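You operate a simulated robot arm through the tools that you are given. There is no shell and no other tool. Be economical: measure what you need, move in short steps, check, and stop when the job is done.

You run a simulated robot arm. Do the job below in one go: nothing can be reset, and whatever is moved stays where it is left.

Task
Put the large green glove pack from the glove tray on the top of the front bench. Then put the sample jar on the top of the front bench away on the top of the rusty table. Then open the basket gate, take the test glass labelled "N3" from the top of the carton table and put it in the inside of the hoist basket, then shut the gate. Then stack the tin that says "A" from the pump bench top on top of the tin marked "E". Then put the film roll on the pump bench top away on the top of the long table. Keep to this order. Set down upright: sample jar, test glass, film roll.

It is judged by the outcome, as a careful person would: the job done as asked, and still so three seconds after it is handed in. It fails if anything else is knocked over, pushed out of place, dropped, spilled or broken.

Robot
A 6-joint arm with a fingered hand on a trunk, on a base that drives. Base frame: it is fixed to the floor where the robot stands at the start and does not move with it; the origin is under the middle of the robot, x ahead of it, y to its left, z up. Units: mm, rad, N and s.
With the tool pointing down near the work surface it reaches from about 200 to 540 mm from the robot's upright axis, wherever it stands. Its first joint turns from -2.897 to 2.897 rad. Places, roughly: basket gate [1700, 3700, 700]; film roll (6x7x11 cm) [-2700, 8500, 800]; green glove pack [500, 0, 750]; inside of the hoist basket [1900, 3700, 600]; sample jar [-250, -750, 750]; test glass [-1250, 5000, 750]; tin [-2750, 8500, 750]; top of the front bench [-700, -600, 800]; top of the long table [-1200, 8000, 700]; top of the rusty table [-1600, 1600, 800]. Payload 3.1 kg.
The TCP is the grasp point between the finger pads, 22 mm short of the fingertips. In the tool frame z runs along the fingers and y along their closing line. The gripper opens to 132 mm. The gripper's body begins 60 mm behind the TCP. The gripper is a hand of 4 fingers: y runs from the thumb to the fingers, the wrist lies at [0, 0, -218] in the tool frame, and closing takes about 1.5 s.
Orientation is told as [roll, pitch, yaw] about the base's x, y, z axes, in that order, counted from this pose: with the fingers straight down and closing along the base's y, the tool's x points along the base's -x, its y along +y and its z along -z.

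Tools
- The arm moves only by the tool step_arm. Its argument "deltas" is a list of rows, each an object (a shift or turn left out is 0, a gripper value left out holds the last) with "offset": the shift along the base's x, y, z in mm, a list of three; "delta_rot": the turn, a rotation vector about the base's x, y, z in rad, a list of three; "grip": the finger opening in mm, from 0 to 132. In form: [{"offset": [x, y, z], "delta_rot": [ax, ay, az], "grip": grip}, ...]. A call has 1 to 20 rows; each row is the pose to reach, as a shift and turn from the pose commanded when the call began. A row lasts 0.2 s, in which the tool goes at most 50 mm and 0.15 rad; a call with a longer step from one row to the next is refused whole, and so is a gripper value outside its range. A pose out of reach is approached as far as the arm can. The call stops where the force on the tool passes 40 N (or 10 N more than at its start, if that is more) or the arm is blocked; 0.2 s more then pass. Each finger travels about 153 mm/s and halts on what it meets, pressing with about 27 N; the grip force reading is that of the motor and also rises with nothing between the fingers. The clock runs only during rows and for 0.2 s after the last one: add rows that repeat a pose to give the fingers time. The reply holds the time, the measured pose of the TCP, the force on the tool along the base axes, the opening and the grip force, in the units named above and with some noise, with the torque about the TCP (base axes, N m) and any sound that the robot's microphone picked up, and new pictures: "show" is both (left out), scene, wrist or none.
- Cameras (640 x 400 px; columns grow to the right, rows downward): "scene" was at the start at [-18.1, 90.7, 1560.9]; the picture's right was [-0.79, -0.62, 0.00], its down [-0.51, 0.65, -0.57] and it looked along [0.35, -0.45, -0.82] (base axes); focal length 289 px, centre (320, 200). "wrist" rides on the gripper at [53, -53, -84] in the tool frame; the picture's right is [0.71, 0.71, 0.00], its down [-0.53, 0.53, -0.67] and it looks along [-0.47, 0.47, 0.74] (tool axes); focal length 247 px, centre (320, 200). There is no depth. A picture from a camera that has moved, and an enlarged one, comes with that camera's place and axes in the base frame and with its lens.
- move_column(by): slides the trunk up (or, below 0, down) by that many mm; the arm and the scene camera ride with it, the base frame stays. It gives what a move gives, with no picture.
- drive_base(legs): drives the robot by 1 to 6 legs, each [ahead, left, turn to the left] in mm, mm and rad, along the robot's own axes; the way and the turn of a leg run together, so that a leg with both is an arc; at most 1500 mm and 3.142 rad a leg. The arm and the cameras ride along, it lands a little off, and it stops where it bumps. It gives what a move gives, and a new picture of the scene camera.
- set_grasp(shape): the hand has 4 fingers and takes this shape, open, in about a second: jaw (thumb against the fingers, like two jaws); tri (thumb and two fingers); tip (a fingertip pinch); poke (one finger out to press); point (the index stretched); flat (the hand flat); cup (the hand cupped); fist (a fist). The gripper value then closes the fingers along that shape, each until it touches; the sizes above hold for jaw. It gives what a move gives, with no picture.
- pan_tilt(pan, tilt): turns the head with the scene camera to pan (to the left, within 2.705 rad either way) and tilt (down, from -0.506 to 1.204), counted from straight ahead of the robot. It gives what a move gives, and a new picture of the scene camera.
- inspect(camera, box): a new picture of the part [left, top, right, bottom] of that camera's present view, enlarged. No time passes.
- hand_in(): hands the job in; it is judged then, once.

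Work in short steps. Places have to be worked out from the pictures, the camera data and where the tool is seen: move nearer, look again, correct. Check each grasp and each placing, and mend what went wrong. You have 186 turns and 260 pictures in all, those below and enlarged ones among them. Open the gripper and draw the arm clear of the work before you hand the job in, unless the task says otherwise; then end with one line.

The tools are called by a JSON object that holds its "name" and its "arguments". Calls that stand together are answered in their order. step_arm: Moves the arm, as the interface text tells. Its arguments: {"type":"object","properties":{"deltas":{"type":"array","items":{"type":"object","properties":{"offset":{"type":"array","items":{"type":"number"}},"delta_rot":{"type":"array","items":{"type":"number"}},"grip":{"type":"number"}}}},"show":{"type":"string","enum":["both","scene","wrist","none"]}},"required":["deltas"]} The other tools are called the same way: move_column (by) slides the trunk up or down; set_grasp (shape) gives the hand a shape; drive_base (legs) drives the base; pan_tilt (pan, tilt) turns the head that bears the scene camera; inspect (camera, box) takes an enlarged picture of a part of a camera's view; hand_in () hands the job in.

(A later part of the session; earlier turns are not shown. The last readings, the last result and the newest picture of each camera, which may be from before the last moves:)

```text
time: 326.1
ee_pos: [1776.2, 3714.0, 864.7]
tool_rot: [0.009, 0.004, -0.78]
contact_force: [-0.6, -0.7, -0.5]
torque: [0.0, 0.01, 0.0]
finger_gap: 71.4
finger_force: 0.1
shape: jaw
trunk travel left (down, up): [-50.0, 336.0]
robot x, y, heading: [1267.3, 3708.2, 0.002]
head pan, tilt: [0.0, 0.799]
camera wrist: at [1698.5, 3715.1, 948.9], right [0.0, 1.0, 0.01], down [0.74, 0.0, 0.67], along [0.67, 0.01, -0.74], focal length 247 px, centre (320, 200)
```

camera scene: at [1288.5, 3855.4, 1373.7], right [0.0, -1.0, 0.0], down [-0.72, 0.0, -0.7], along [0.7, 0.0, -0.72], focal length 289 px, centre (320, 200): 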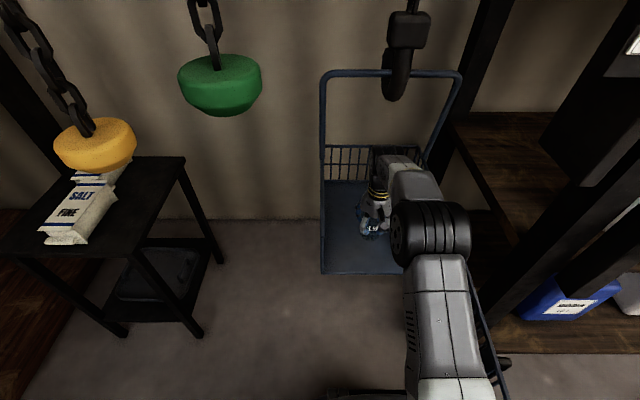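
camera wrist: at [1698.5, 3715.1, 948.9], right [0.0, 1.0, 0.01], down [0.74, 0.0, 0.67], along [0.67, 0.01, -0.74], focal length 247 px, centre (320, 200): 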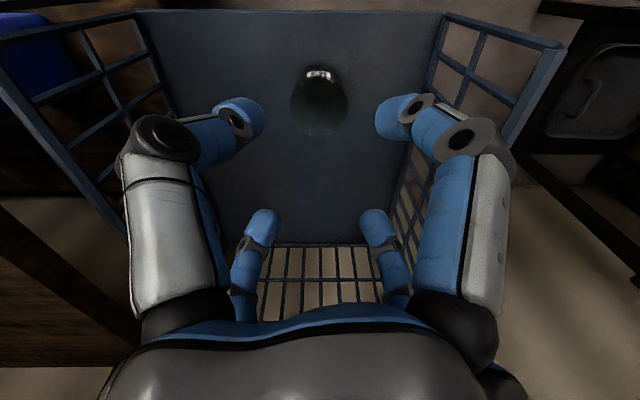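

N3 stands upright inside. Now shut the gate: I retract, back up 80 mm, and bring the closed hand to the gate's outer (-y) side.

{"name": "step_arm", "arguments": {"deltas": [{"offset": [-40, 0, 20], "grip": 40}, {"offset": [-85, 0, 40], "grip": 0}, {"offset": [-130, 0, 60], "grip": 0}, {"offset": [-175, 0, 75], "grip": 0}, {"offset": [-215, 0, 75], "grip": 0}], "show": "none"}}

{"name": "drive_base", "arguments": {"legs": [[-80, 0, 0]]}}

{"name": "step_arm", "arguments": {"deltas": [{"offset": [-5, -45, 0]}, {"offset": [-10, -90, 0]}, {"offset": [-20, -135, 0]}, {"offset": [-35, -180, 0]}, {"offset": [-50, -225, 0]}, {"offset": [-58, -265, 0]}, {"offset": [-58, -265, 0]}], "show": "both"}}

```text
time: 327.3
ee_pos: [1560.4, 3712.6, 938.8]
tool_rot: [0.009, 0.002, -0.779]
contact_force: [0.1, -0.7, -0.4]
torque: [-0.04, 0.0, 0.01]
finger_gap: 0.0
finger_force: 26.7
shape: jaw
trunk travel left (down, up): [-50.0, 336.0]
robot x, y, heading: [1271.3, 3708.6, 0.004]
head pan, tilt: [0.0, 0.799]
```

```text
time: 328.3
ee_pos: [1480.5, 3712.7, 939.0]
tool_rot: [0.009, 0.002, -0.78]
contact_force: [0.1, 0.5, 0.4]
torque: [0.02, -0.01, -0.02]
finger_gap: 0.0
finger_force: 27.2
shape: jaw
trunk travel left (down, up): [-50.0, 336.0]
robot x, y, heading: [1191.4, 3706.5, -0.003]
head pan, tilt: [0.0, 0.799]
camera scene: at [1206.7, 3855.1, 1373.7], right [0.0, -1.0, 0.0], down [-0.72, 0.0, -0.7], along [0.7, 0.0, -0.72], focal length 289 px, centre (320, 200)
```

scene: 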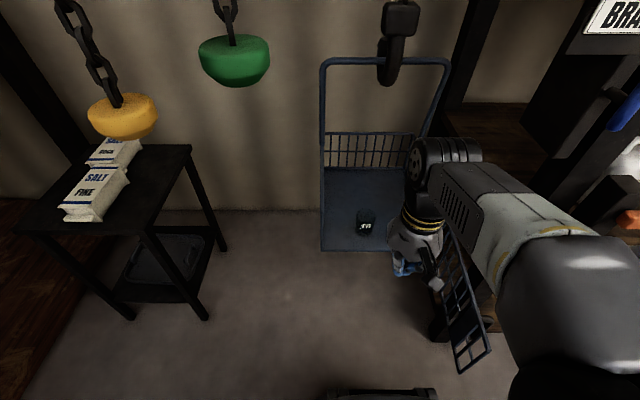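

```text
time: 329.9
ee_pos: [1422.4, 3449.3, 939.0]
tool_rot: [0.007, 0.003, -0.781]
contact_force: [-0.8, -0.4, -0.3]
torque: [0.01, 0.01, 0.0]
finger_gap: 0.1
finger_force: 27.2
shape: jaw
trunk travel left (down, up): [-50.0, 336.0]
robot x, y, heading: [1191.8, 3706.8, 0.003]
head pan, tilt: [0.0, 0.799]
camera scene: at [1208.1, 3855.2, 1373.6], right [0.0, -1.0, 0.0], down [-0.72, 0.0, -0.7], along [0.7, 0.0, -0.72], focal length 289 px, centre (320, 200)
camera wrist: at [1345.1, 3448.8, 1022.4], right [-0.01, 1.0, 0.01], down [0.74, 0.0, 0.67], along [0.67, 0.01, -0.74], focal length 247 px, centre (320, 200)
```

scene: 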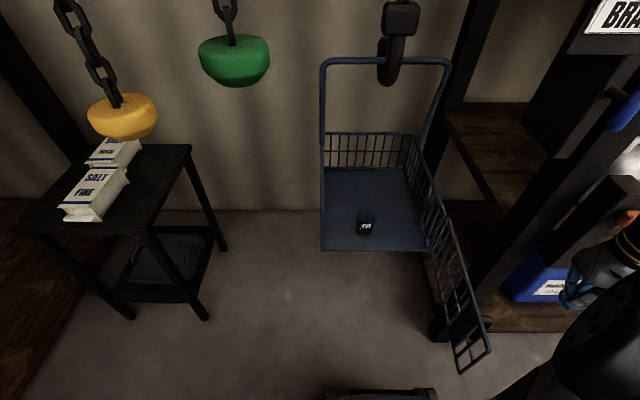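
wrist: 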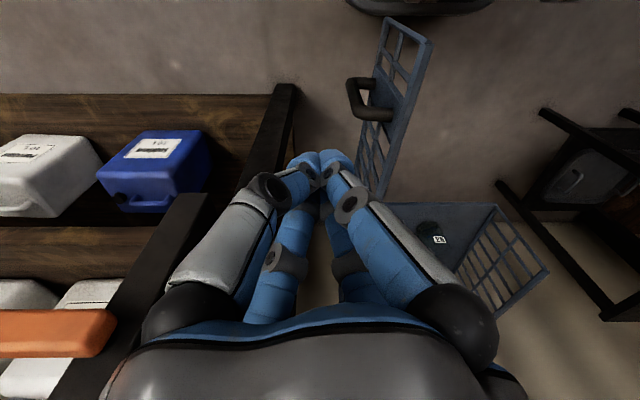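

Gate is at ~90°, free end near (1376, 3526). I lower the fist outside its end, clear of the handle, and push it round.

{"name": "step_arm", "arguments": {"deltas": [{"offset": [-37, 16, 0]}, {"offset": [-37, 16, -48]}, {"offset": [-37, 16, -96]}, {"offset": [-37, 16, -144]}, {"offset": [-37, 16, -185]}, {"offset": [-28, 34, -185]}, {"offset": [-21, 49, -185]}, {"offset": [-20, 80, -185]}, {"offset": [-19, 112, -185]}, {"offset": [-12, 142, -185]}, {"offset": [-5, 172, -185]}, {"offset": [7, 200, -185]}, {"offset": [20, 229, -185]}, {"offset": [38, 254, -185]}, {"offset": [57, 279, -185]}, {"offset": [57, 279, -185]}], "show": "both"}}

```text
time: 333.3
ee_pos: [1479.4, 3729.0, 754.0]
tool_rot: [0.006, 0.002, -0.78]
contact_force: [0.9, -0.3, -0.6]
torque: [-0.01, -0.04, 0.03]
finger_gap: 0.0
finger_force: 27.2
shape: jaw
trunk travel left (down, up): [-50.0, 336.0]
robot x, y, heading: [1187.1, 3706.8, 0.004]
head pan, tilt: [0.0, 0.799]
camera scene: at [1208.1, 3855.1, 1373.7], right [0.0, -1.0, 0.0], down [-0.72, 0.0, -0.7], along [0.7, 0.0, -0.72], focal length 289 px, centre (320, 200)
camera wrist: at [1402.6, 3728.5, 837.7], right [0.0, 1.0, 0.01], down [0.74, 0.0, 0.67], along [0.67, 0.01, -0.74], focal length 247 px, centre (320, 200)
```

scene: 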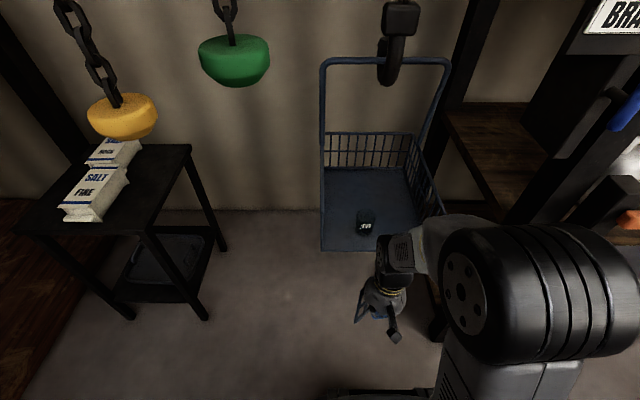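
wrist: 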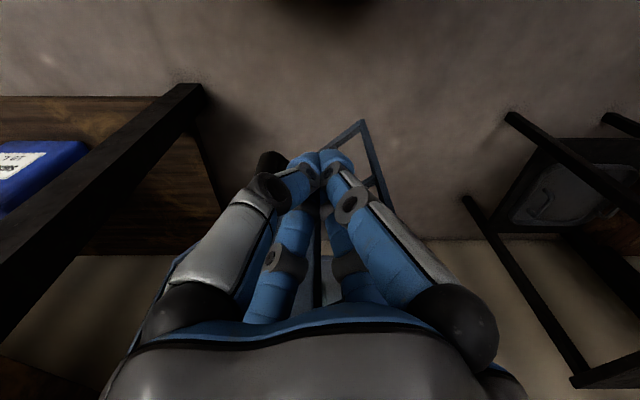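

The gate follows the hand. I continue the arc to the closed position.

{"name": "step_arm", "arguments": {"deltas": [{"offset": [22, 22, 0]}, {"offset": [45, 43, 0]}, {"offset": [71, 60, 0]}, {"offset": [98, 75, 0]}, {"offset": [120, 84, 0]}, {"offset": [142, 92, 0]}, {"offset": [158, 96, 0]}, {"offset": [172, 99, 0]}, {"offset": [184, 101, 0]}, {"offset": [194, 102, 0]}, {"offset": [203, 103, 0]}, {"offset": [203, 103, 0]}], "show": "both"}}

{"name": "inspect", "arguments": {"camera": "scene", "box": [300, 120, 460, 280]}}

```text
time: 335.9
ee_pos: [1683.2, 3830.2, 752.7]
tool_rot: [0.007, 0.005, -0.779]
contact_force: [0.5, -0.4, -0.1]
torque: [0.01, 0.0, 0.0]
finger_gap: 0.0
finger_force: 27.2
shape: jaw
trunk travel left (down, up): [-50.0, 336.0]
robot x, y, heading: [1190.7, 3708.4, 0.002]
head pan, tilt: [0.0, 0.799]
camera scene: at [1208.2, 3855.1, 1373.6], right [0.0, -1.0, 0.0], down [-0.72, 0.0, -0.7], along [0.7, 0.0, -0.72], focal length 289 px, centre (320, 200)
camera wrist: at [1606.3, 3830.1, 837.7], right [0.0, 1.0, 0.01], down [0.74, 0.0, 0.67], along [0.67, 0.01, -0.74], focal length 247 px, centre (320, 200)
```

scene: 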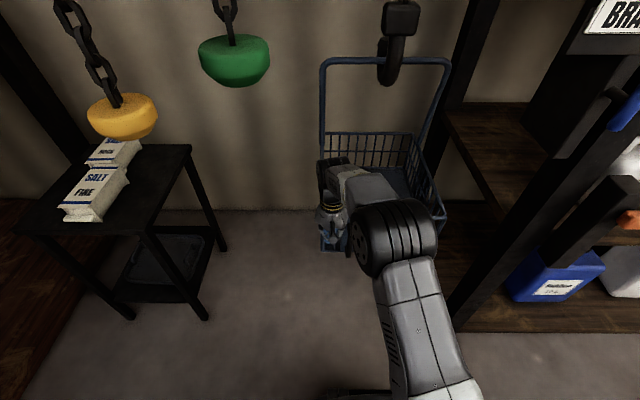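
wrist: 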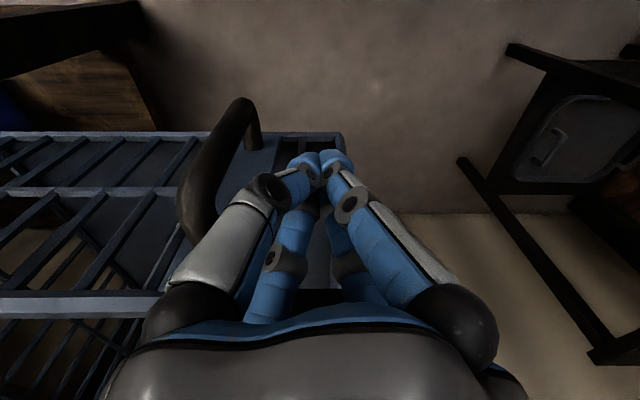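

```text
2.50 times, centred on (380, 200) of scene
camera zoom: at [1208.2, 3855.1, 1373.6], right [0.0, -1.0, 0.0], down [-0.72, 0.0, -0.7], along [0.7, 0.0, -0.72], focal length 722 px, centre (170, 200)
```

zoom: 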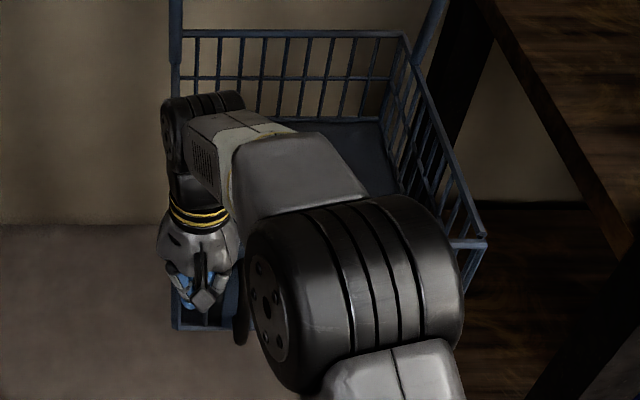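

Almost closed, no force yet. I press on in small steps until it resists.

{"name": "step_arm", "arguments": {"deltas": [{"offset": [4, 0, 0]}, {"offset": [8, 0, 0]}, {"offset": [12, 0, 0]}, {"offset": [12, 0, 0]}], "show": "none"}}

{"name": "step_arm", "arguments": {"deltas": [{"offset": [4, 0, 0]}, {"offset": [8, 0, 0]}, {"offset": [12, 0, 0]}, {"offset": [12, 0, 0]}], "show": "wrist"}}

```text
time: 336.9
ee_pos: [1687.0, 3830.5, 753.5]
tool_rot: [-0.002, 0.014, -0.781]
contact_force: [-19.0, -0.3, 10.2]
torque: [-0.12, -0.97, -0.31]
finger_gap: 0.0
finger_force: 26.8
shape: jaw
trunk travel left (down, up): [-50.0, 336.0]
robot x, y, heading: [1191.3, 3707.2, 0.004]
head pan, tilt: [0.0, 0.799]
stopped in row 4: the force on the tool passed its limit at 41 N (the readings are from after the stop); the commanded pose is now the measured one
```

```text
time: 337.4
ee_pos: [1686.7, 3829.6, 752.3]
tool_rot: [-0.009, 0.017, -0.782]
contact_force: [-23.3, -1.0, 12.4]
torque: [-0.12, -1.22, -0.32]
finger_gap: 0.0
finger_force: 27.1
shape: jaw
trunk travel left (down, up): [-50.0, 336.0]
robot x, y, heading: [1190.7, 3706.3, 0.007]
head pan, tilt: [0.0, 0.799]
stopped in row 2: the force on the tool passed its limit at 43 N (the readings are from after the stop); the commanded pose is now the measured one
camera wrist: at [1611.9, 3830.6, 839.0], right [0.0, 1.0, 0.01], down [0.76, 0.0, 0.65], along [0.65, 0.01, -0.76], focal length 247 px, centre (320, 200)
```

wrist: 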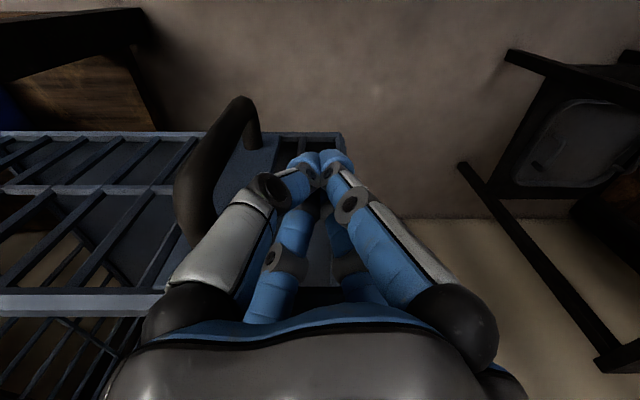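

The gate is at its stop (>40 N). I draw back and verify.

{"name": "step_arm", "arguments": {"deltas": [{"offset": [-10, 0, 0], "delta_rot": [0, -0.01, 0]}, {"offset": [-45, 0, 10], "delta_rot": [0, -0.01, 0]}, {"offset": [-90, -20, 40], "delta_rot": [0, -0.01, 0]}, {"offset": [-130, -40, 65], "delta_rot": [0, -0.01, 0]}, {"offset": [-165, -70, 85], "delta_rot": [0, -0.01, 0]}, {"offset": [-195, -100, 110], "delta_rot": [0, -0.01, 0]}], "show": "none"}}

{"name": "move_column", "arguments": {"by": 200}}

{"name": "drive_base", "arguments": {"legs": [[-140, 0, 0]]}}

{"name": "inspect", "arguments": {"camera": "scene", "box": [280, 80, 480, 280]}}

```text
refused: row 3 steps farther than a row can; nothing moved
```

```text
time: 339.5
ee_pos: [1690.3, 3829.5, 952.0]
tool_rot: [-0.009, 0.017, -0.78]
contact_force: [-0.3, 0.2, 0.1]
torque: [-0.01, 0.0, -0.02]
finger_gap: 0.1
finger_force: 27.2
shape: jaw
trunk travel left (down, up): [-250.0, 136.0]
robot x, y, heading: [1189.2, 3708.2, 0.0]
head pan, tilt: [0.0, 0.799]
```

```text
time: 340.9
ee_pos: [1551.7, 3829.0, 951.6]
tool_rot: [-0.009, 0.015, -0.78]
contact_force: [0.9, 0.9, -0.2]
torque: [-0.02, -0.02, 0.0]
finger_gap: 0.0
finger_force: 27.0
shape: jaw
trunk travel left (down, up): [-250.0, 136.0]
robot x, y, heading: [1051.7, 3709.1, 0.008]
head pan, tilt: [0.0, 0.799]
camera scene: at [1066.0, 3854.4, 1573.9], right [0.01, -1.0, 0.0], down [-0.72, 0.0, -0.7], along [0.7, 0.0, -0.72], focal length 289 px, centre (320, 200)
```

scene: 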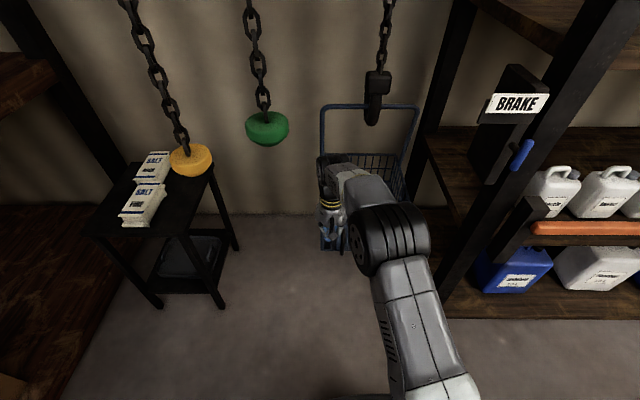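

```text
2.00 times, centred on (380, 180) of scene
camera zoom: at [1066.0, 3854.4, 1573.9], right [0.01, -1.0, 0.0], down [-0.72, 0.0, -0.7], along [0.7, 0.0, -0.72], focal length 578 px, centre (200, 240)
```

zoom: 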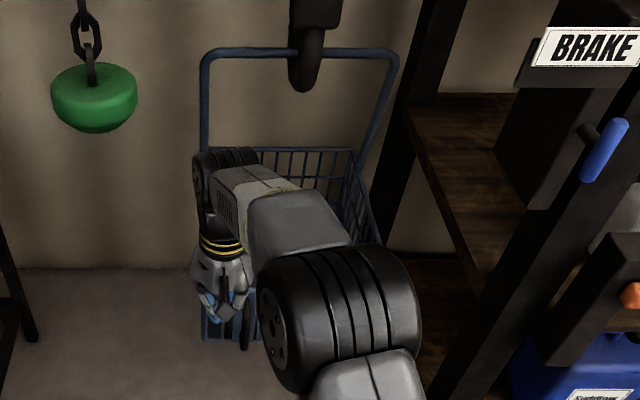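

I retract the arm to the robot's front and check the gate and the glass.

{"name": "step_arm", "arguments": {"deltas": [{"offset": [-45, -10, 20]}, {"offset": [-90, -25, 40]}, {"offset": [-130, -45, 60]}, {"offset": [-165, -75, 70]}, {"offset": [-195, -110, 80]}, {"offset": [-210, -150, 80]}, {"offset": [-215, -195, 80]}, {"offset": [-218, -240, 80]}, {"offset": [-218, -280, 80]}], "show": "none"}}

{"name": "inspect", "arguments": {"camera": "scene", "box": [280, 80, 480, 280]}}

```text
refused: row 1 steps farther than a row can; nothing moved
```

```text
2.00 times, centred on (380, 180) of scene
camera zoom: at [1066.0, 3854.4, 1573.9], right [0.01, -1.0, 0.0], down [-0.72, 0.0, -0.7], along [0.7, 0.0, -0.72], focal length 578 px, centre (200, 240)
```

zoom: 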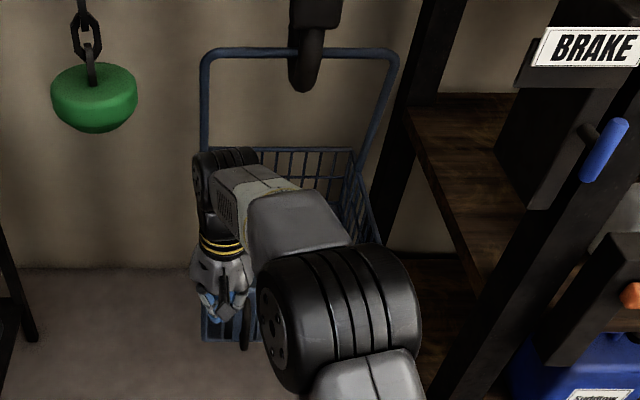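

Shorter steps.

{"name": "step_arm", "arguments": {"deltas": [{"offset": [-35, -10, 15]}, {"offset": [-70, -22, 30]}, {"offset": [-105, -40, 45]}, {"offset": [-135, -65, 60]}, {"offset": [-160, -98, 70]}, {"offset": [-180, -135, 80]}, {"offset": [-195, -175, 80]}, {"offset": [-205, -215, 80]}, {"offset": [-210, -255, 80]}], "show": "none"}}

{"name": "inspect", "arguments": {"camera": "scene", "box": [280, 80, 480, 280]}}

```text
time: 342.9
ee_pos: [1341.3, 3574.5, 1029.5]
tool_rot: [-0.011, 0.018, -0.781]
contact_force: [-0.4, -0.6, 0.0]
torque: [0.02, -0.02, 0.02]
finger_gap: 0.2
finger_force: 27.3
shape: jaw
trunk travel left (down, up): [-250.0, 136.0]
robot x, y, heading: [1050.1, 3706.7, 0.003]
head pan, tilt: [0.0, 0.799]
```

```text
2.00 times, centred on (380, 180) of scene
camera zoom: at [1068.0, 3853.4, 1574.0], right [0.0, -1.0, 0.0], down [-0.72, 0.0, -0.7], along [0.7, 0.0, -0.72], focal length 578 px, centre (200, 240)
```

zoom: 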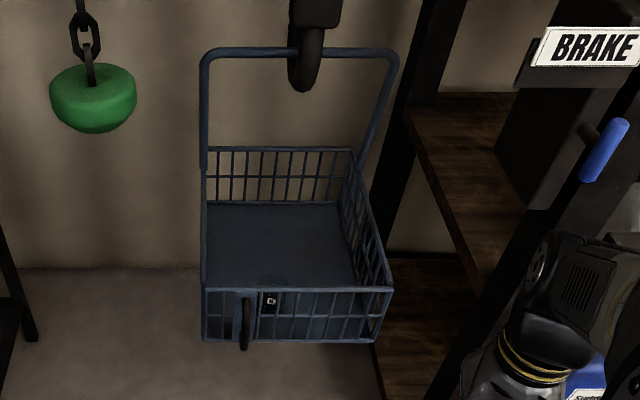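

Gate shut with N3 inside. Now toward the pump bench: I go back north, through the gap by the ladder, and look north-west.

{"name": "drive_base", "arguments": {"legs": [[0, 740, 0], [-1165, 0, 0], [0, 0, 1.567], [285, 232, 0], [1185, 0, 0]]}}

{"name": "pan_tilt", "arguments": {"pan": 0.7, "tilt": 0.35}}

```text
time: 363.8
ee_pos: [-235.3, 6198.9, 1030.3]
tool_rot: [-0.009, 0.019, 0.786]
contact_force: [-0.9, 0.4, -0.4]
torque: [0.01, 0.01, 0.02]
finger_gap: 0.2
finger_force: 26.7
shape: jaw
trunk travel left (down, up): [-250.0, 136.0]
robot x, y, heading: [-366.8, 5910.3, 1.57]
head pan, tilt: [0.0, 0.799]
camera scene: at [-518.8, 5929.3, 1573.9], right [1.0, 0.0, 0.0], down [0.0, -0.72, -0.7], along [0.0, 0.7, -0.72], focal length 289 px, centre (320, 200)
```

scene: 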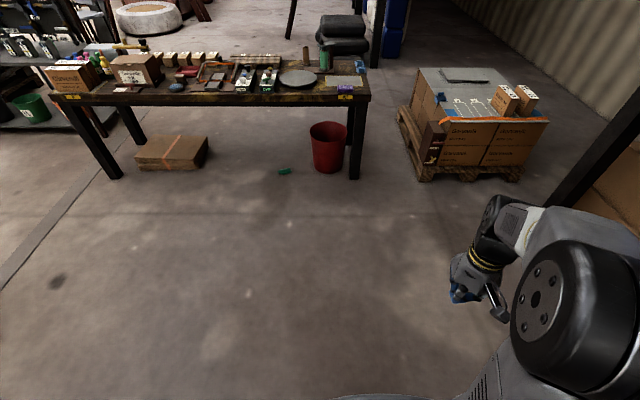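

```text
time: 364.9
ee_pos: [-236.2, 6199.7, 1029.1]
tool_rot: [-0.012, 0.019, 0.785]
contact_force: [-0.2, 0.4, 0.5]
torque: [0.0, 0.01, 0.0]
finger_gap: 0.0
finger_force: 27.0
shape: jaw
trunk travel left (down, up): [-250.0, 136.0]
robot x, y, heading: [-368.7, 5905.7, 1.568]
head pan, tilt: [0.7, 0.351]
camera scene: at [-578.6, 5919.4, 1613.5], right [0.76, 0.64, 0.0], down [0.22, -0.26, -0.94], along [-0.6, 0.72, -0.34], focal length 289 px, centre (320, 200)
```

scene: 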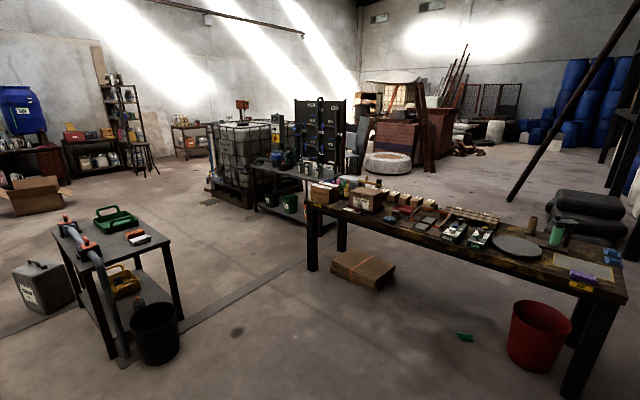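

Long table: front edge y≈7690, x from -2226 to -197. The pump bench lies beyond its west end. I drive to about (-2500, 7150).

{"name": "drive_base", "arguments": {"legs": [[1230, 780, 0], [0, 1300, 0]]}}

{"name": "pan_tilt", "arguments": {"pan": 0.25, "tilt": 0.5}}

```text
time: 378.2
ee_pos: [-2308.8, 7423.7, 1029.8]
tool_rot: [-0.012, 0.018, 0.793]
contact_force: [0.6, -0.5, -1.1]
torque: [0.01, -0.01, -0.05]
finger_gap: 0.0
finger_force: 26.8
shape: jaw
trunk travel left (down, up): [-250.0, 136.0]
robot x, y, heading: [-2444.0, 7130.7, 1.571]
head pan, tilt: [0.7, 0.351]
camera scene: at [-2651.0, 7142.9, 1613.5], right [0.76, 0.65, 0.0], down [0.22, -0.26, -0.94], along [-0.61, 0.72, -0.34], focal length 289 px, centre (320, 200)
```

scene: 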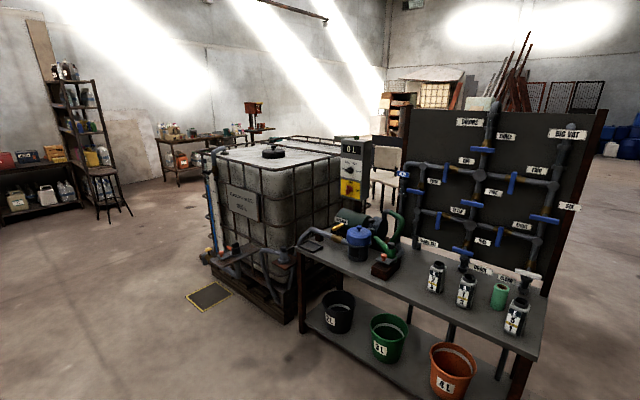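

```text
time: 379.1
ee_pos: [-2308.8, 7424.4, 1029.8]
tool_rot: [-0.01, 0.019, 0.791]
contact_force: [-0.3, -0.7, 1.0]
torque: [-0.03, -0.01, -0.01]
finger_gap: 0.1
finger_force: 26.9
shape: jaw
trunk travel left (down, up): [-250.0, 136.0]
robot x, y, heading: [-2439.4, 7129.3, 1.581]
head pan, tilt: [0.25, 0.499]
camera scene: at [-2613.4, 7160.0, 1599.9], right [0.97, 0.25, 0.0], down [0.12, -0.46, -0.88], along [-0.22, 0.85, -0.48], focal length 289 px, centre (320, 200)
```

scene: 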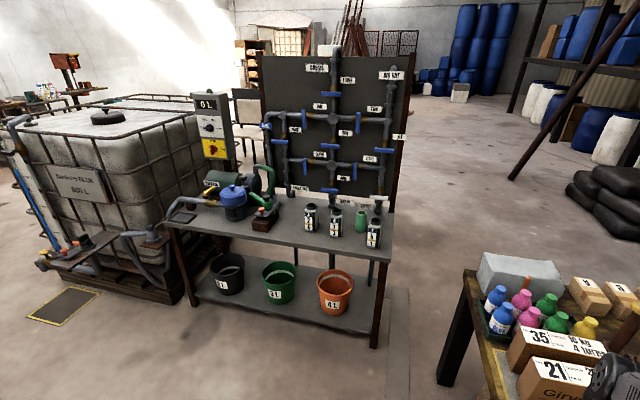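

The pump bench: front edge y≈8200, x -3720..-2560. I zoom on the containers.

{"name": "inspect", "arguments": {"camera": "scene", "box": [290, 185, 400, 265]}}

{"name": "inspect", "arguments": {"camera": "scene", "box": [160, 160, 300, 250]}}

```text
5.00 times, centred on (345, 225) of scene
camera zoom: at [-2613.4, 7160.0, 1599.9], right [0.97, 0.25, 0.0], down [0.12, -0.46, -0.88], along [-0.22, 0.85, -0.48], focal length 1444 px, centre (195, 75)
```

zoom: 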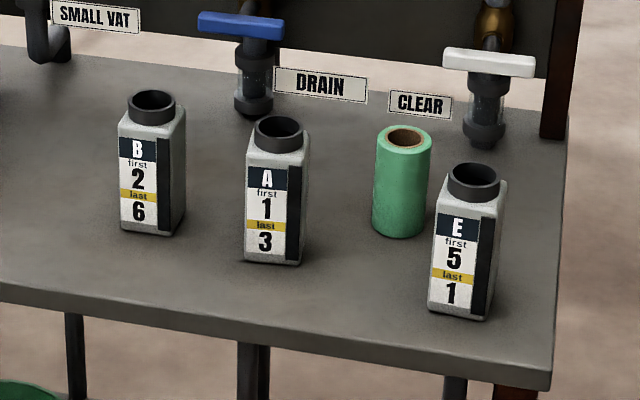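

```text
4.44 times, centred on (230, 205) of scene
camera zoom: at [-2613.4, 7160.0, 1599.9], right [0.97, 0.25, 0.0], down [0.12, -0.46, -0.88], along [-0.22, 0.85, -0.48], focal length 1284 px, centre (720, 178)
```

zoom: 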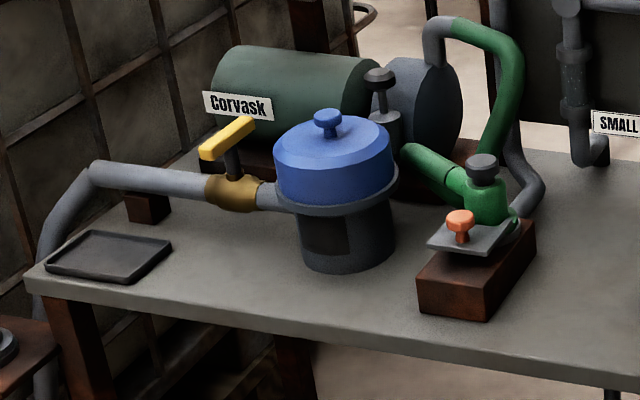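

Tin A at about [-2833, 8320], tin E at [-2645, 8285], film roll (green) at [-2715, 8395]. I drive up in front of them.

{"name": "drive_base", "arguments": {"legs": [[0, 300, 0], [640, 0, 0]]}}

{"name": "pan_tilt", "arguments": {"pan": 0.0, "tilt": 0.9}}

```text
time: 384.4
ee_pos: [-2604.9, 8065.0, 1028.9]
tool_rot: [-0.01, 0.018, 0.784]
contact_force: [-0.4, 0.2, -0.2]
torque: [0.0, -0.05, 0.0]
finger_gap: 0.0
finger_force: 27.3
shape: jaw
trunk travel left (down, up): [-250.0, 136.0]
robot x, y, heading: [-2742.7, 7777.9, 1.568]
head pan, tilt: [0.25, 0.499]
camera scene: at [-2912.1, 7804.1, 1599.8], right [0.97, 0.24, 0.0], down [0.12, -0.46, -0.88], along [-0.21, 0.85, -0.48], focal length 289 px, centre (320, 200)
```

scene: 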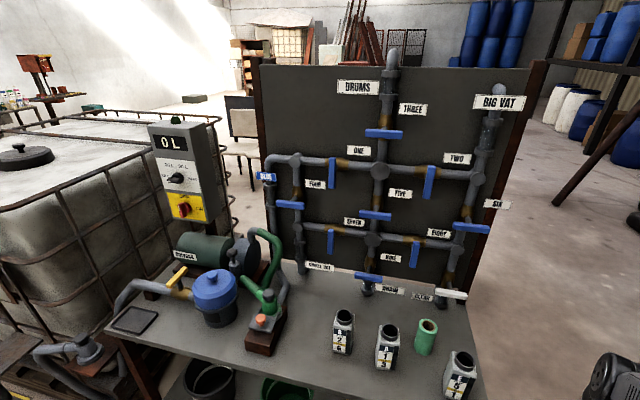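

```text
time: 385.2
ee_pos: [-2605.9, 8065.0, 1029.5]
tool_rot: [-0.009, 0.016, 0.784]
contact_force: [0.2, 0.4, 0.1]
torque: [-0.01, -0.02, 0.01]
finger_gap: 0.3
finger_force: 27.5
shape: jaw
trunk travel left (down, up): [-250.0, 136.0]
robot x, y, heading: [-2739.7, 7775.2, 1.566]
head pan, tilt: [0.0, 0.901]
camera scene: at [-2889.7, 7790.8, 1566.0], right [1.0, 0.0, 0.0], down [0.0, -0.78, -0.62], along [0.0, 0.62, -0.78], focal length 289 px, centre (320, 200)
```

scene: 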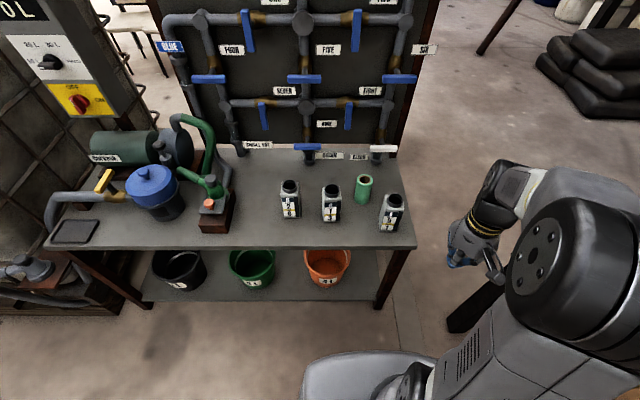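

Triangulated: bench top z≈690, front edge y≈8285; A ≈(-2849, 8415), E ≈(-2641, 8375), film ≈(-2726, 8505), tins ~155 tall. I drive 175 mm closer and swing the hand over tin A.

{"name": "drive_base", "arguments": {"legs": [[172, 0, 0]]}}

{"name": "step_arm", "arguments": {"deltas": [{"offset": [-40, 10, 0], "delta_rot": [0, 0, 0.11], "grip": 100}, {"offset": [-80, 18, 0], "delta_rot": [0, 0, 0.22], "grip": 110}, {"offset": [-120, 24, 0], "delta_rot": [0, 0, 0.33], "grip": 110}, {"offset": [-160, 30, 0], "delta_rot": [0, 0, 0.44], "grip": 110}, {"offset": [-200, 50, 0], "delta_rot": [0, 0, 0.55], "grip": 110}, {"offset": [-225, 85, 0], "delta_rot": [0, 0, 0.66], "grip": 110}, {"offset": [-240, 125, 0], "delta_rot": [0, 0, 0.785], "grip": 110}, {"offset": [-244, 165, 0], "delta_rot": [0, 0, 0.785], "grip": 110}, {"offset": [-244, 165, 0], "delta_rot": [0, 0, 0.785], "grip": 110}], "show": "both"}}

```text
time: 386.7
ee_pos: [-2604.7, 8238.5, 1029.1]
tool_rot: [-0.012, 0.019, 0.785]
contact_force: [0.7, -0.4, -0.3]
torque: [-0.04, 0.0, -0.02]
finger_gap: 0.0
finger_force: 27.1
shape: jaw
trunk travel left (down, up): [-250.0, 136.0]
robot x, y, heading: [-2740.0, 7946.8, 1.569]
head pan, tilt: [0.0, 0.901]
camera scene: at [-2889.2, 7964.5, 1565.9], right [1.0, 0.0, 0.0], down [0.0, -0.78, -0.62], along [0.0, 0.62, -0.78], focal length 289 px, centre (320, 200)
```

scene: 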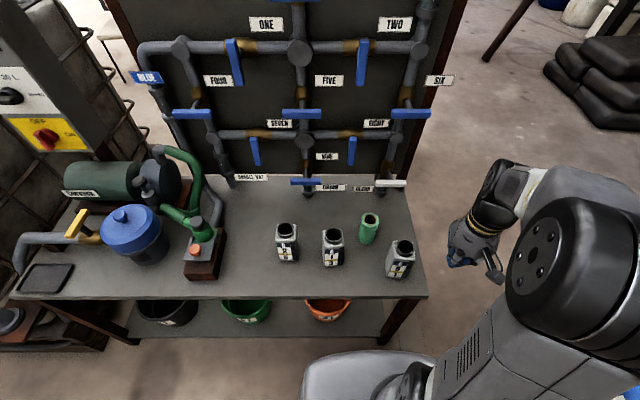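

```text
time: 388.7
ee_pos: [-2848.0, 8402.1, 1030.1]
tool_rot: [-0.01, 0.018, 1.569]
contact_force: [-0.1, 0.4, 0.3]
torque: [0.0, 0.01, -0.02]
finger_gap: 109.5
finger_force: 0.1
shape: jaw
trunk travel left (down, up): [-250.0, 136.0]
robot x, y, heading: [-2739.9, 7946.4, 1.565]
head pan, tilt: [0.0, 0.901]
camera scene: at [-2889.2, 7961.9, 1566.0], right [1.0, 0.0, 0.0], down [0.0, -0.78, -0.62], along [0.0, 0.62, -0.78], focal length 289 px, centre (320, 200)
camera wrist: at [-2797.7, 8352.1, 1116.3], right [-0.71, -0.71, 0.0], down [-0.53, 0.54, 0.65], along [-0.46, 0.46, -0.76], focal length 247 px, centre (320, 200)
```

scene: 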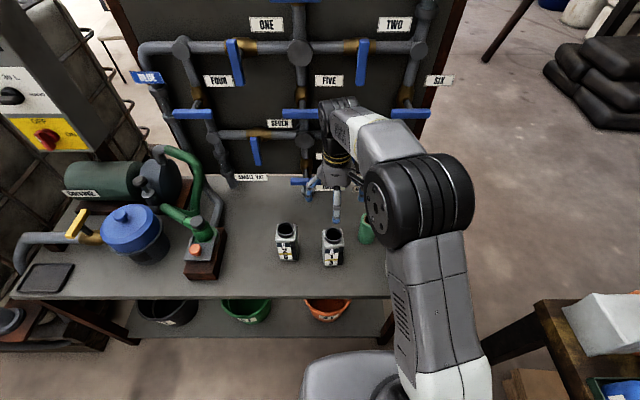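
wrist: 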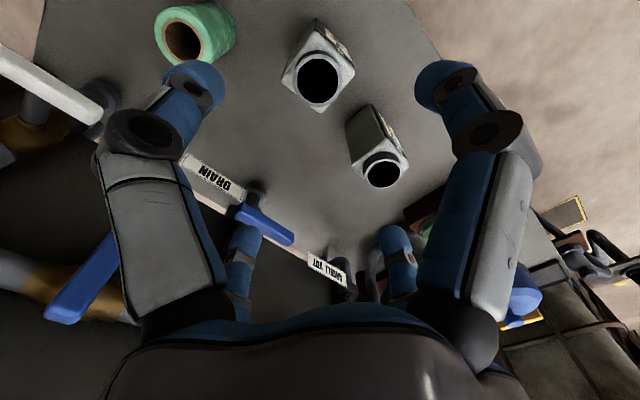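

A is right below: neck at about (-2848, 8407), faces aligned with the axes. I level the tool, narrow to 92 and go down to z 880 to verify.

{"name": "step_arm", "arguments": {"deltas": [{"offset": [0, 3, -40], "delta_rot": [0.01, -0.018, 0], "grip": 92}, {"offset": [0, 5, -85], "delta_rot": [0.01, -0.018, 0], "grip": 92}, {"offset": [0, 5, -130], "delta_rot": [0.01, -0.018, 0], "grip": 92}, {"offset": [0, 5, -148], "delta_rot": [0.01, -0.018, 0], "grip": 92}, {"offset": [0, 5, -148], "delta_rot": [0.01, -0.018, 0], "grip": 92}], "show": "wrist"}}

```text
time: 389.9
ee_pos: [-2849.3, 8406.7, 880.7]
tool_rot: [-0.029, 0.007, 1.568]
contact_force: [-0.8, 0.3, 0.2]
torque: [0.01, 0.01, -0.02]
finger_gap: 92.3
finger_force: 0.1
shape: jaw
trunk travel left (down, up): [-250.0, 136.0]
robot x, y, heading: [-2741.4, 7947.1, 1.569]
head pan, tilt: [0.0, 0.901]
camera wrist: at [-2799.3, 8356.2, 967.2], right [-0.71, -0.7, -0.02], down [-0.54, 0.53, 0.65], along [-0.45, 0.47, -0.76], focal length 247 px, centre (320, 200)
```

wrist: 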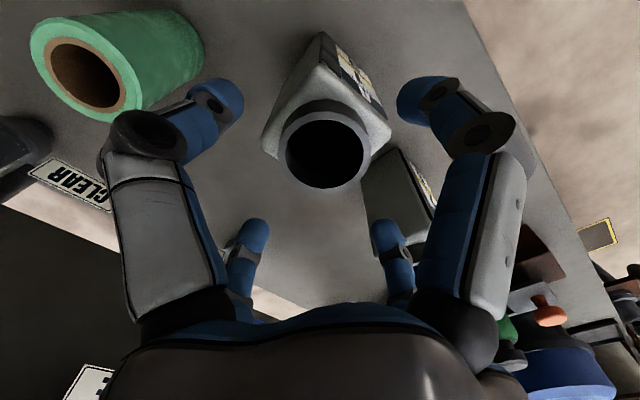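

Neck centre about (-2846, 8403). I fix the residual tilt, shift, and lower to z 797 around the body.

{"name": "step_arm", "arguments": {"deltas": [{"offset": [2, -3, -15], "delta_rot": [0.007, 0.029, 0], "grip": 90}, {"offset": [3, -4, -40], "delta_rot": [0.007, 0.029, 0], "grip": 90}, {"offset": [3, -4, -65], "delta_rot": [0.007, 0.029, 0], "grip": 90}, {"offset": [3, -4, -83], "delta_rot": [0.007, 0.029, 0], "grip": 90}, {"offset": [3, -4, -83], "delta_rot": [0.007, 0.029, 0], "grip": 90}], "show": "wrist"}}

```text
time: 391.1
ee_pos: [-2845.9, 8402.4, 797.3]
tool_rot: [0.0, 0.0, 1.568]
contact_force: [-0.2, 0.0, 0.1]
torque: [0.01, 0.02, 0.0]
finger_gap: 90.4
finger_force: 0.1
shape: jaw
trunk travel left (down, up): [-250.0, 136.0]
robot x, y, heading: [-2737.3, 7948.3, 1.566]
head pan, tilt: [0.0, 0.901]
camera wrist: at [-2794.6, 8351.2, 882.5], right [-0.71, -0.7, 0.0], down [-0.52, 0.53, 0.67], along [-0.47, 0.47, -0.74], focal length 247 px, centre (320, 200)
```

wrist: 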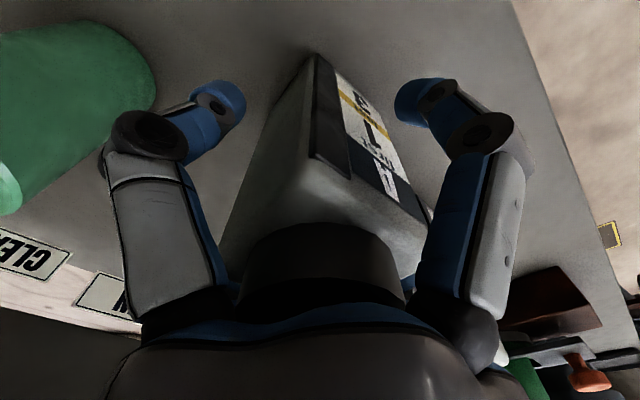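

The fingers stand around the body. I close.

{"name": "step_arm", "arguments": {"deltas": [{"grip": 75}, {"grip": 60}, {"grip": 48}, {"grip": 44}, {"grip": 44}, {"grip": 44}], "show": "wrist"}}

```text
time: 392.5
ee_pos: [-2846.0, 8402.8, 798.1]
tool_rot: [0.001, 0.0, 1.568]
contact_force: [0.9, 0.3, -0.3]
torque: [0.03, -0.03, -0.01]
finger_gap: 53.2
finger_force: 26.9
shape: jaw
trunk travel left (down, up): [-250.0, 136.0]
robot x, y, heading: [-2743.0, 7947.5, 1.569]
head pan, tilt: [0.0, 0.901]
camera wrist: at [-2794.6, 8351.2, 882.6], right [-0.71, -0.7, 0.0], down [-0.52, 0.53, 0.67], along [-0.47, 0.47, -0.74], focal length 247 px, centre (320, 200)
```

wrist: 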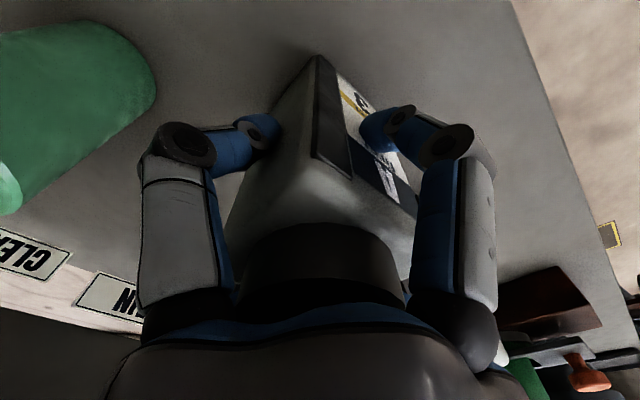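

A is held. I lift it and get a precise look at E.

{"name": "step_arm", "arguments": {"deltas": [{"offset": [0, 0, 15]}, {"offset": [0, 0, 50]}, {"offset": [0, 0, 95]}, {"offset": [0, 0, 140]}, {"offset": [0, 0, 185]}, {"offset": [0, 0, 225]}, {"offset": [0, 0, 225]}], "show": "scene"}}

{"name": "inspect", "arguments": {"camera": "scene", "box": [300, 180, 460, 300]}}

```text
time: 394.1
ee_pos: [-2847.0, 8404.6, 1024.3]
tool_rot: [0.001, 0.0, 1.57]
contact_force: [-0.1, 0.1, 0.3]
torque: [0.02, 0.03, -0.02]
finger_gap: 53.1
finger_force: 27.0
shape: jaw
trunk travel left (down, up): [-250.0, 136.0]
robot x, y, heading: [-2737.4, 7947.9, 1.568]
head pan, tilt: [0.0, 0.901]
camera scene: at [-2889.4, 7963.3, 1565.9], right [1.0, 0.0, 0.0], down [0.0, -0.78, -0.62], along [0.0, 0.62, -0.78], focal length 289 px, centre (320, 200)
```

scene: 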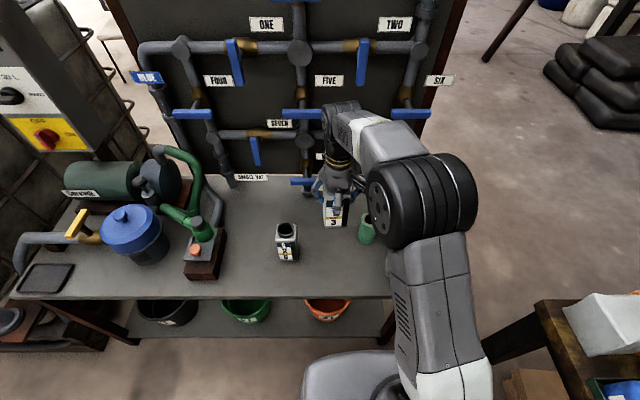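

```text
3.33 times, centred on (380, 240) of scene
camera zoom: at [-2889.4, 7963.3, 1565.9], right [1.0, 0.0, 0.0], down [0.0, -0.78, -0.62], along [0.0, 0.62, -0.78], focal length 963 px, centre (120, 67)
```

zoom: 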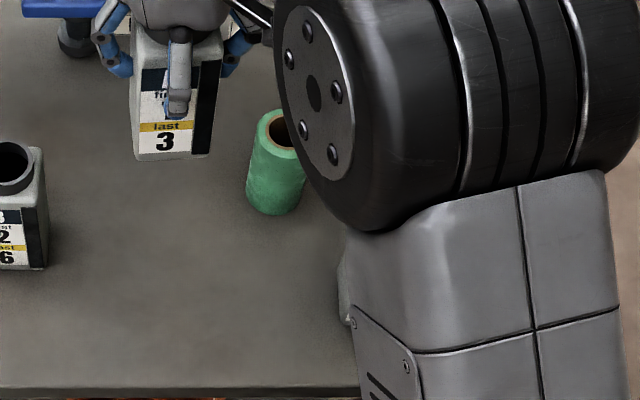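

The elbow hides E. I move the held tin south of E so that the wrist camera sees E's neck.

{"name": "step_arm", "arguments": {"deltas": [{"offset": [20, -35, 0]}, {"offset": [40, -70, 0]}, {"offset": [60, -105, 0]}, {"offset": [80, -135, 0]}, {"offset": [80, -135, 0]}], "show": "wrist"}}

{"name": "inspect", "arguments": {"camera": "wrist", "box": [0, 0, 320, 200]}}

```text
time: 395.3
ee_pos: [-2766.6, 8269.5, 1023.2]
tool_rot: [0.0, 0.003, 1.567]
contact_force: [0.2, 0.0, -0.8]
torque: [0.0, -0.01, 0.0]
finger_gap: 53.1
finger_force: 27.2
shape: jaw
trunk travel left (down, up): [-250.0, 136.0]
robot x, y, heading: [-2740.4, 7947.1, 1.566]
head pan, tilt: [0.0, 0.901]
camera wrist: at [-2714.1, 8217.8, 1108.1], right [-0.71, -0.71, 0.0], down [-0.52, 0.53, 0.67], along [-0.47, 0.47, -0.74], focal length 247 px, centre (320, 200)
```

wrist: 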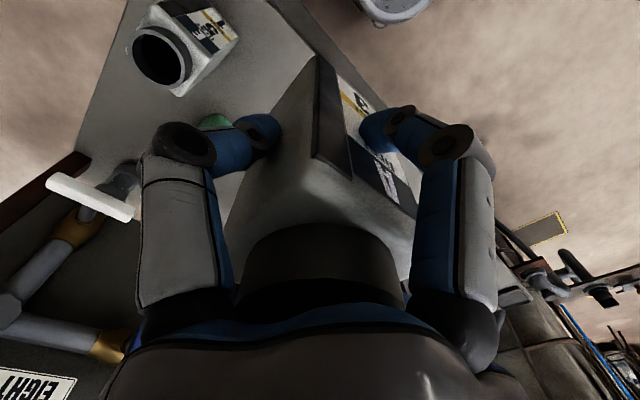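

```text
2.00 times, centred on (160, 100) of wrist
camera zoom: at [-2714.1, 8217.8, 1108.1], right [-0.71, -0.71, 0.0], down [-0.52, 0.53, 0.67], along [-0.47, 0.47, -0.74], focal length 494 px, centre (640, 400)
```

zoom: 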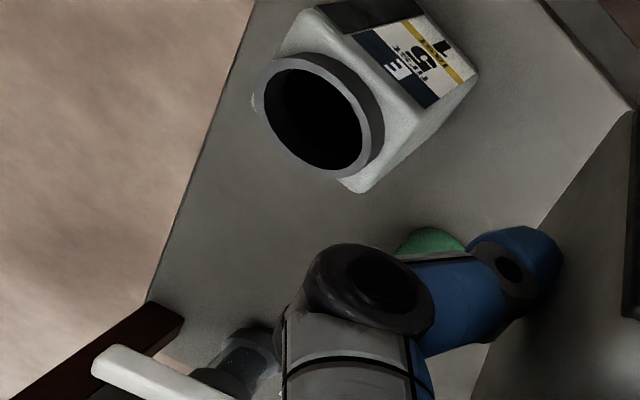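

E's neck centre is at (-2646, 8364), agreeing with earlier estimates. I bring A over it and lower to just above.

{"name": "step_arm", "arguments": {"deltas": [{"offset": [35, 28, 0]}, {"offset": [70, 56, 0]}, {"offset": [100, 80, 0]}, {"offset": [120, 94.5, 0]}, {"offset": [120, 94.5, 0]}, {"offset": [120, 94.5, -25]}, {"offset": [120, 94.5, -45]}, {"offset": [120, 94.5, -55]}, {"offset": [120, 94.5, -55]}], "show": "both"}}

{"name": "inspect", "arguments": {"camera": "scene", "box": [340, 160, 480, 290]}}

```text
time: 397.3
ee_pos: [-2646.4, 8364.0, 967.3]
tool_rot: [0.001, -0.001, 1.567]
contact_force: [-0.4, -0.3, -0.6]
torque: [0.02, -0.01, -0.02]
finger_gap: 53.2
finger_force: 27.1
shape: jaw
trunk travel left (down, up): [-250.0, 136.0]
robot x, y, heading: [-2741.2, 7947.8, 1.565]
head pan, tilt: [0.0, 0.901]
camera scene: at [-2889.2, 7962.9, 1566.0], right [1.0, 0.0, 0.0], down [0.0, -0.78, -0.62], along [0.0, 0.62, -0.78], focal length 289 px, centre (320, 200)
camera wrist: at [-2594.0, 8311.8, 1052.9], right [-0.71, -0.7, 0.0], down [-0.52, 0.53, 0.67], along [-0.47, 0.47, -0.74], focal length 247 px, centre (320, 200)
```

scene: 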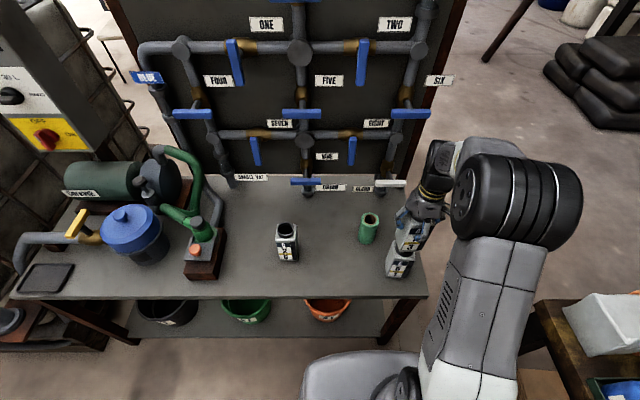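
wrist: 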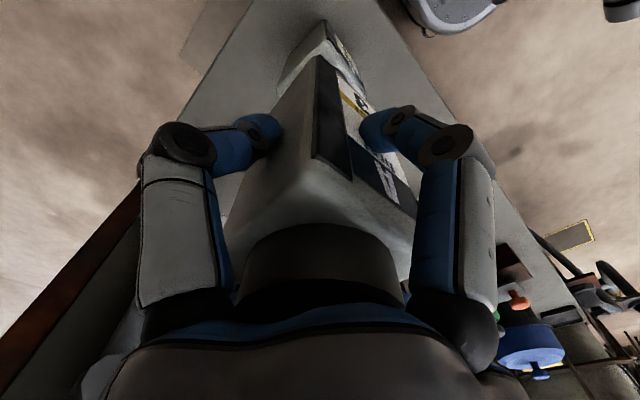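

```text
3.08 times, centred on (410, 225) of scene
camera zoom: at [-2889.2, 7962.9, 1566.0], right [1.0, 0.0, 0.0], down [0.0, -0.78, -0.62], along [0.0, 0.62, -0.78], focal length 889 px, centre (43, 123)
```

zoom: 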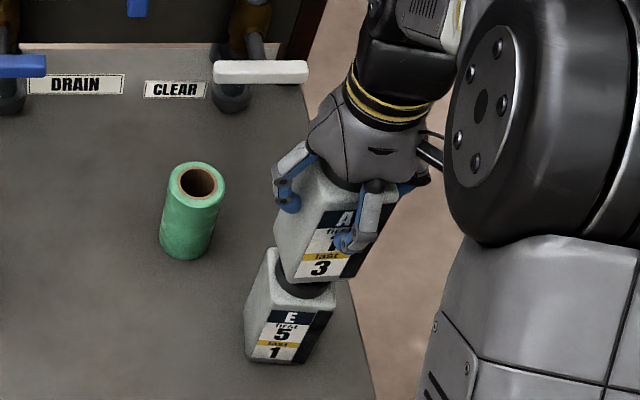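

Alignment looks good. I lower in 2–3 mm steps to contact.

{"name": "step_arm", "arguments": {"deltas": [{"offset": [0, 0, -4]}, {"offset": [0, 0, -7]}, {"offset": [0, 0, -10]}, {"offset": [0, 0, -12]}, {"offset": [0, 0, -14]}, {"offset": [0, 0, -16]}, {"offset": [0, 0, -16]}], "show": "none"}}

{"name": "inspect", "arguments": {"camera": "scene", "box": [340, 160, 480, 290]}}

```text
time: 398.9
ee_pos: [-2646.4, 8364.7, 952.1]
tool_rot: [0.0, 0.001, 1.568]
contact_force: [0.2, 0.8, -0.4]
torque: [-0.03, 0.02, 0.01]
finger_gap: 53.4
finger_force: 26.9
shape: jaw
trunk travel left (down, up): [-250.0, 136.0]
robot x, y, heading: [-2739.5, 7946.3, 1.566]
head pan, tilt: [0.0, 0.901]
```

```text
3.08 times, centred on (410, 225) of scene
camera zoom: at [-2889.2, 7963.0, 1566.0], right [1.0, 0.0, 0.0], down [0.0, -0.78, -0.62], along [0.0, 0.62, -0.78], focal length 889 px, centre (43, 123)
```

zoom: 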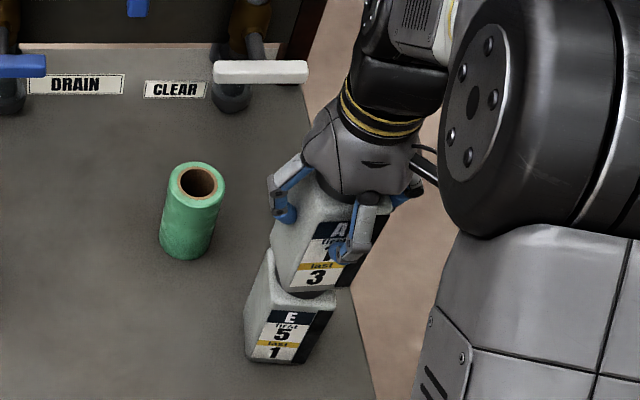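

No contact yet (z 952). Continue gently.

{"name": "step_arm", "arguments": {"deltas": [{"offset": [0, 0, -2]}, {"offset": [0, 0, -4]}, {"offset": [0, 0, -6]}, {"offset": [0, 0, -8]}, {"offset": [0, 0, -8]}], "show": "none"}}

{"name": "inspect", "arguments": {"camera": "scene", "box": [340, 160, 480, 290]}}

```text
time: 400.1
ee_pos: [-2646.0, 8362.4, 947.2]
tool_rot: [-0.002, -0.008, 1.567]
contact_force: [-0.5, 2.8, 38.8]
torque: [0.07, -0.13, 0.0]
finger_gap: 53.9
finger_force: 26.7
shape: jaw
trunk travel left (down, up): [-250.0, 136.0]
robot x, y, heading: [-2737.6, 7949.6, 1.562]
head pan, tilt: [0.0, 0.901]
```

```text
3.08 times, centred on (410, 225) of scene
camera zoom: at [-2890.1, 7959.1, 1566.1], right [1.0, 0.0, 0.0], down [0.0, -0.78, -0.62], along [0.0, 0.62, -0.78], focal length 889 px, centre (43, 123)
```

zoom: 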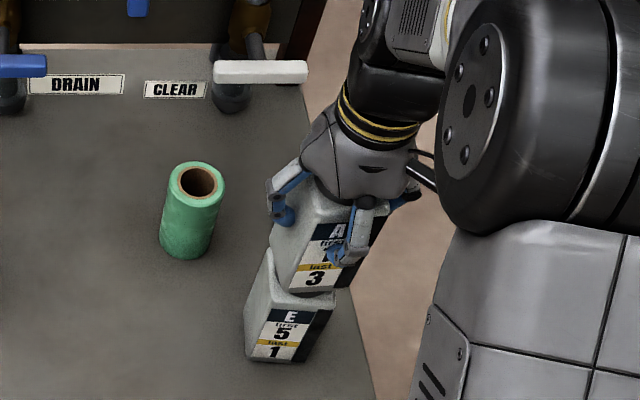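

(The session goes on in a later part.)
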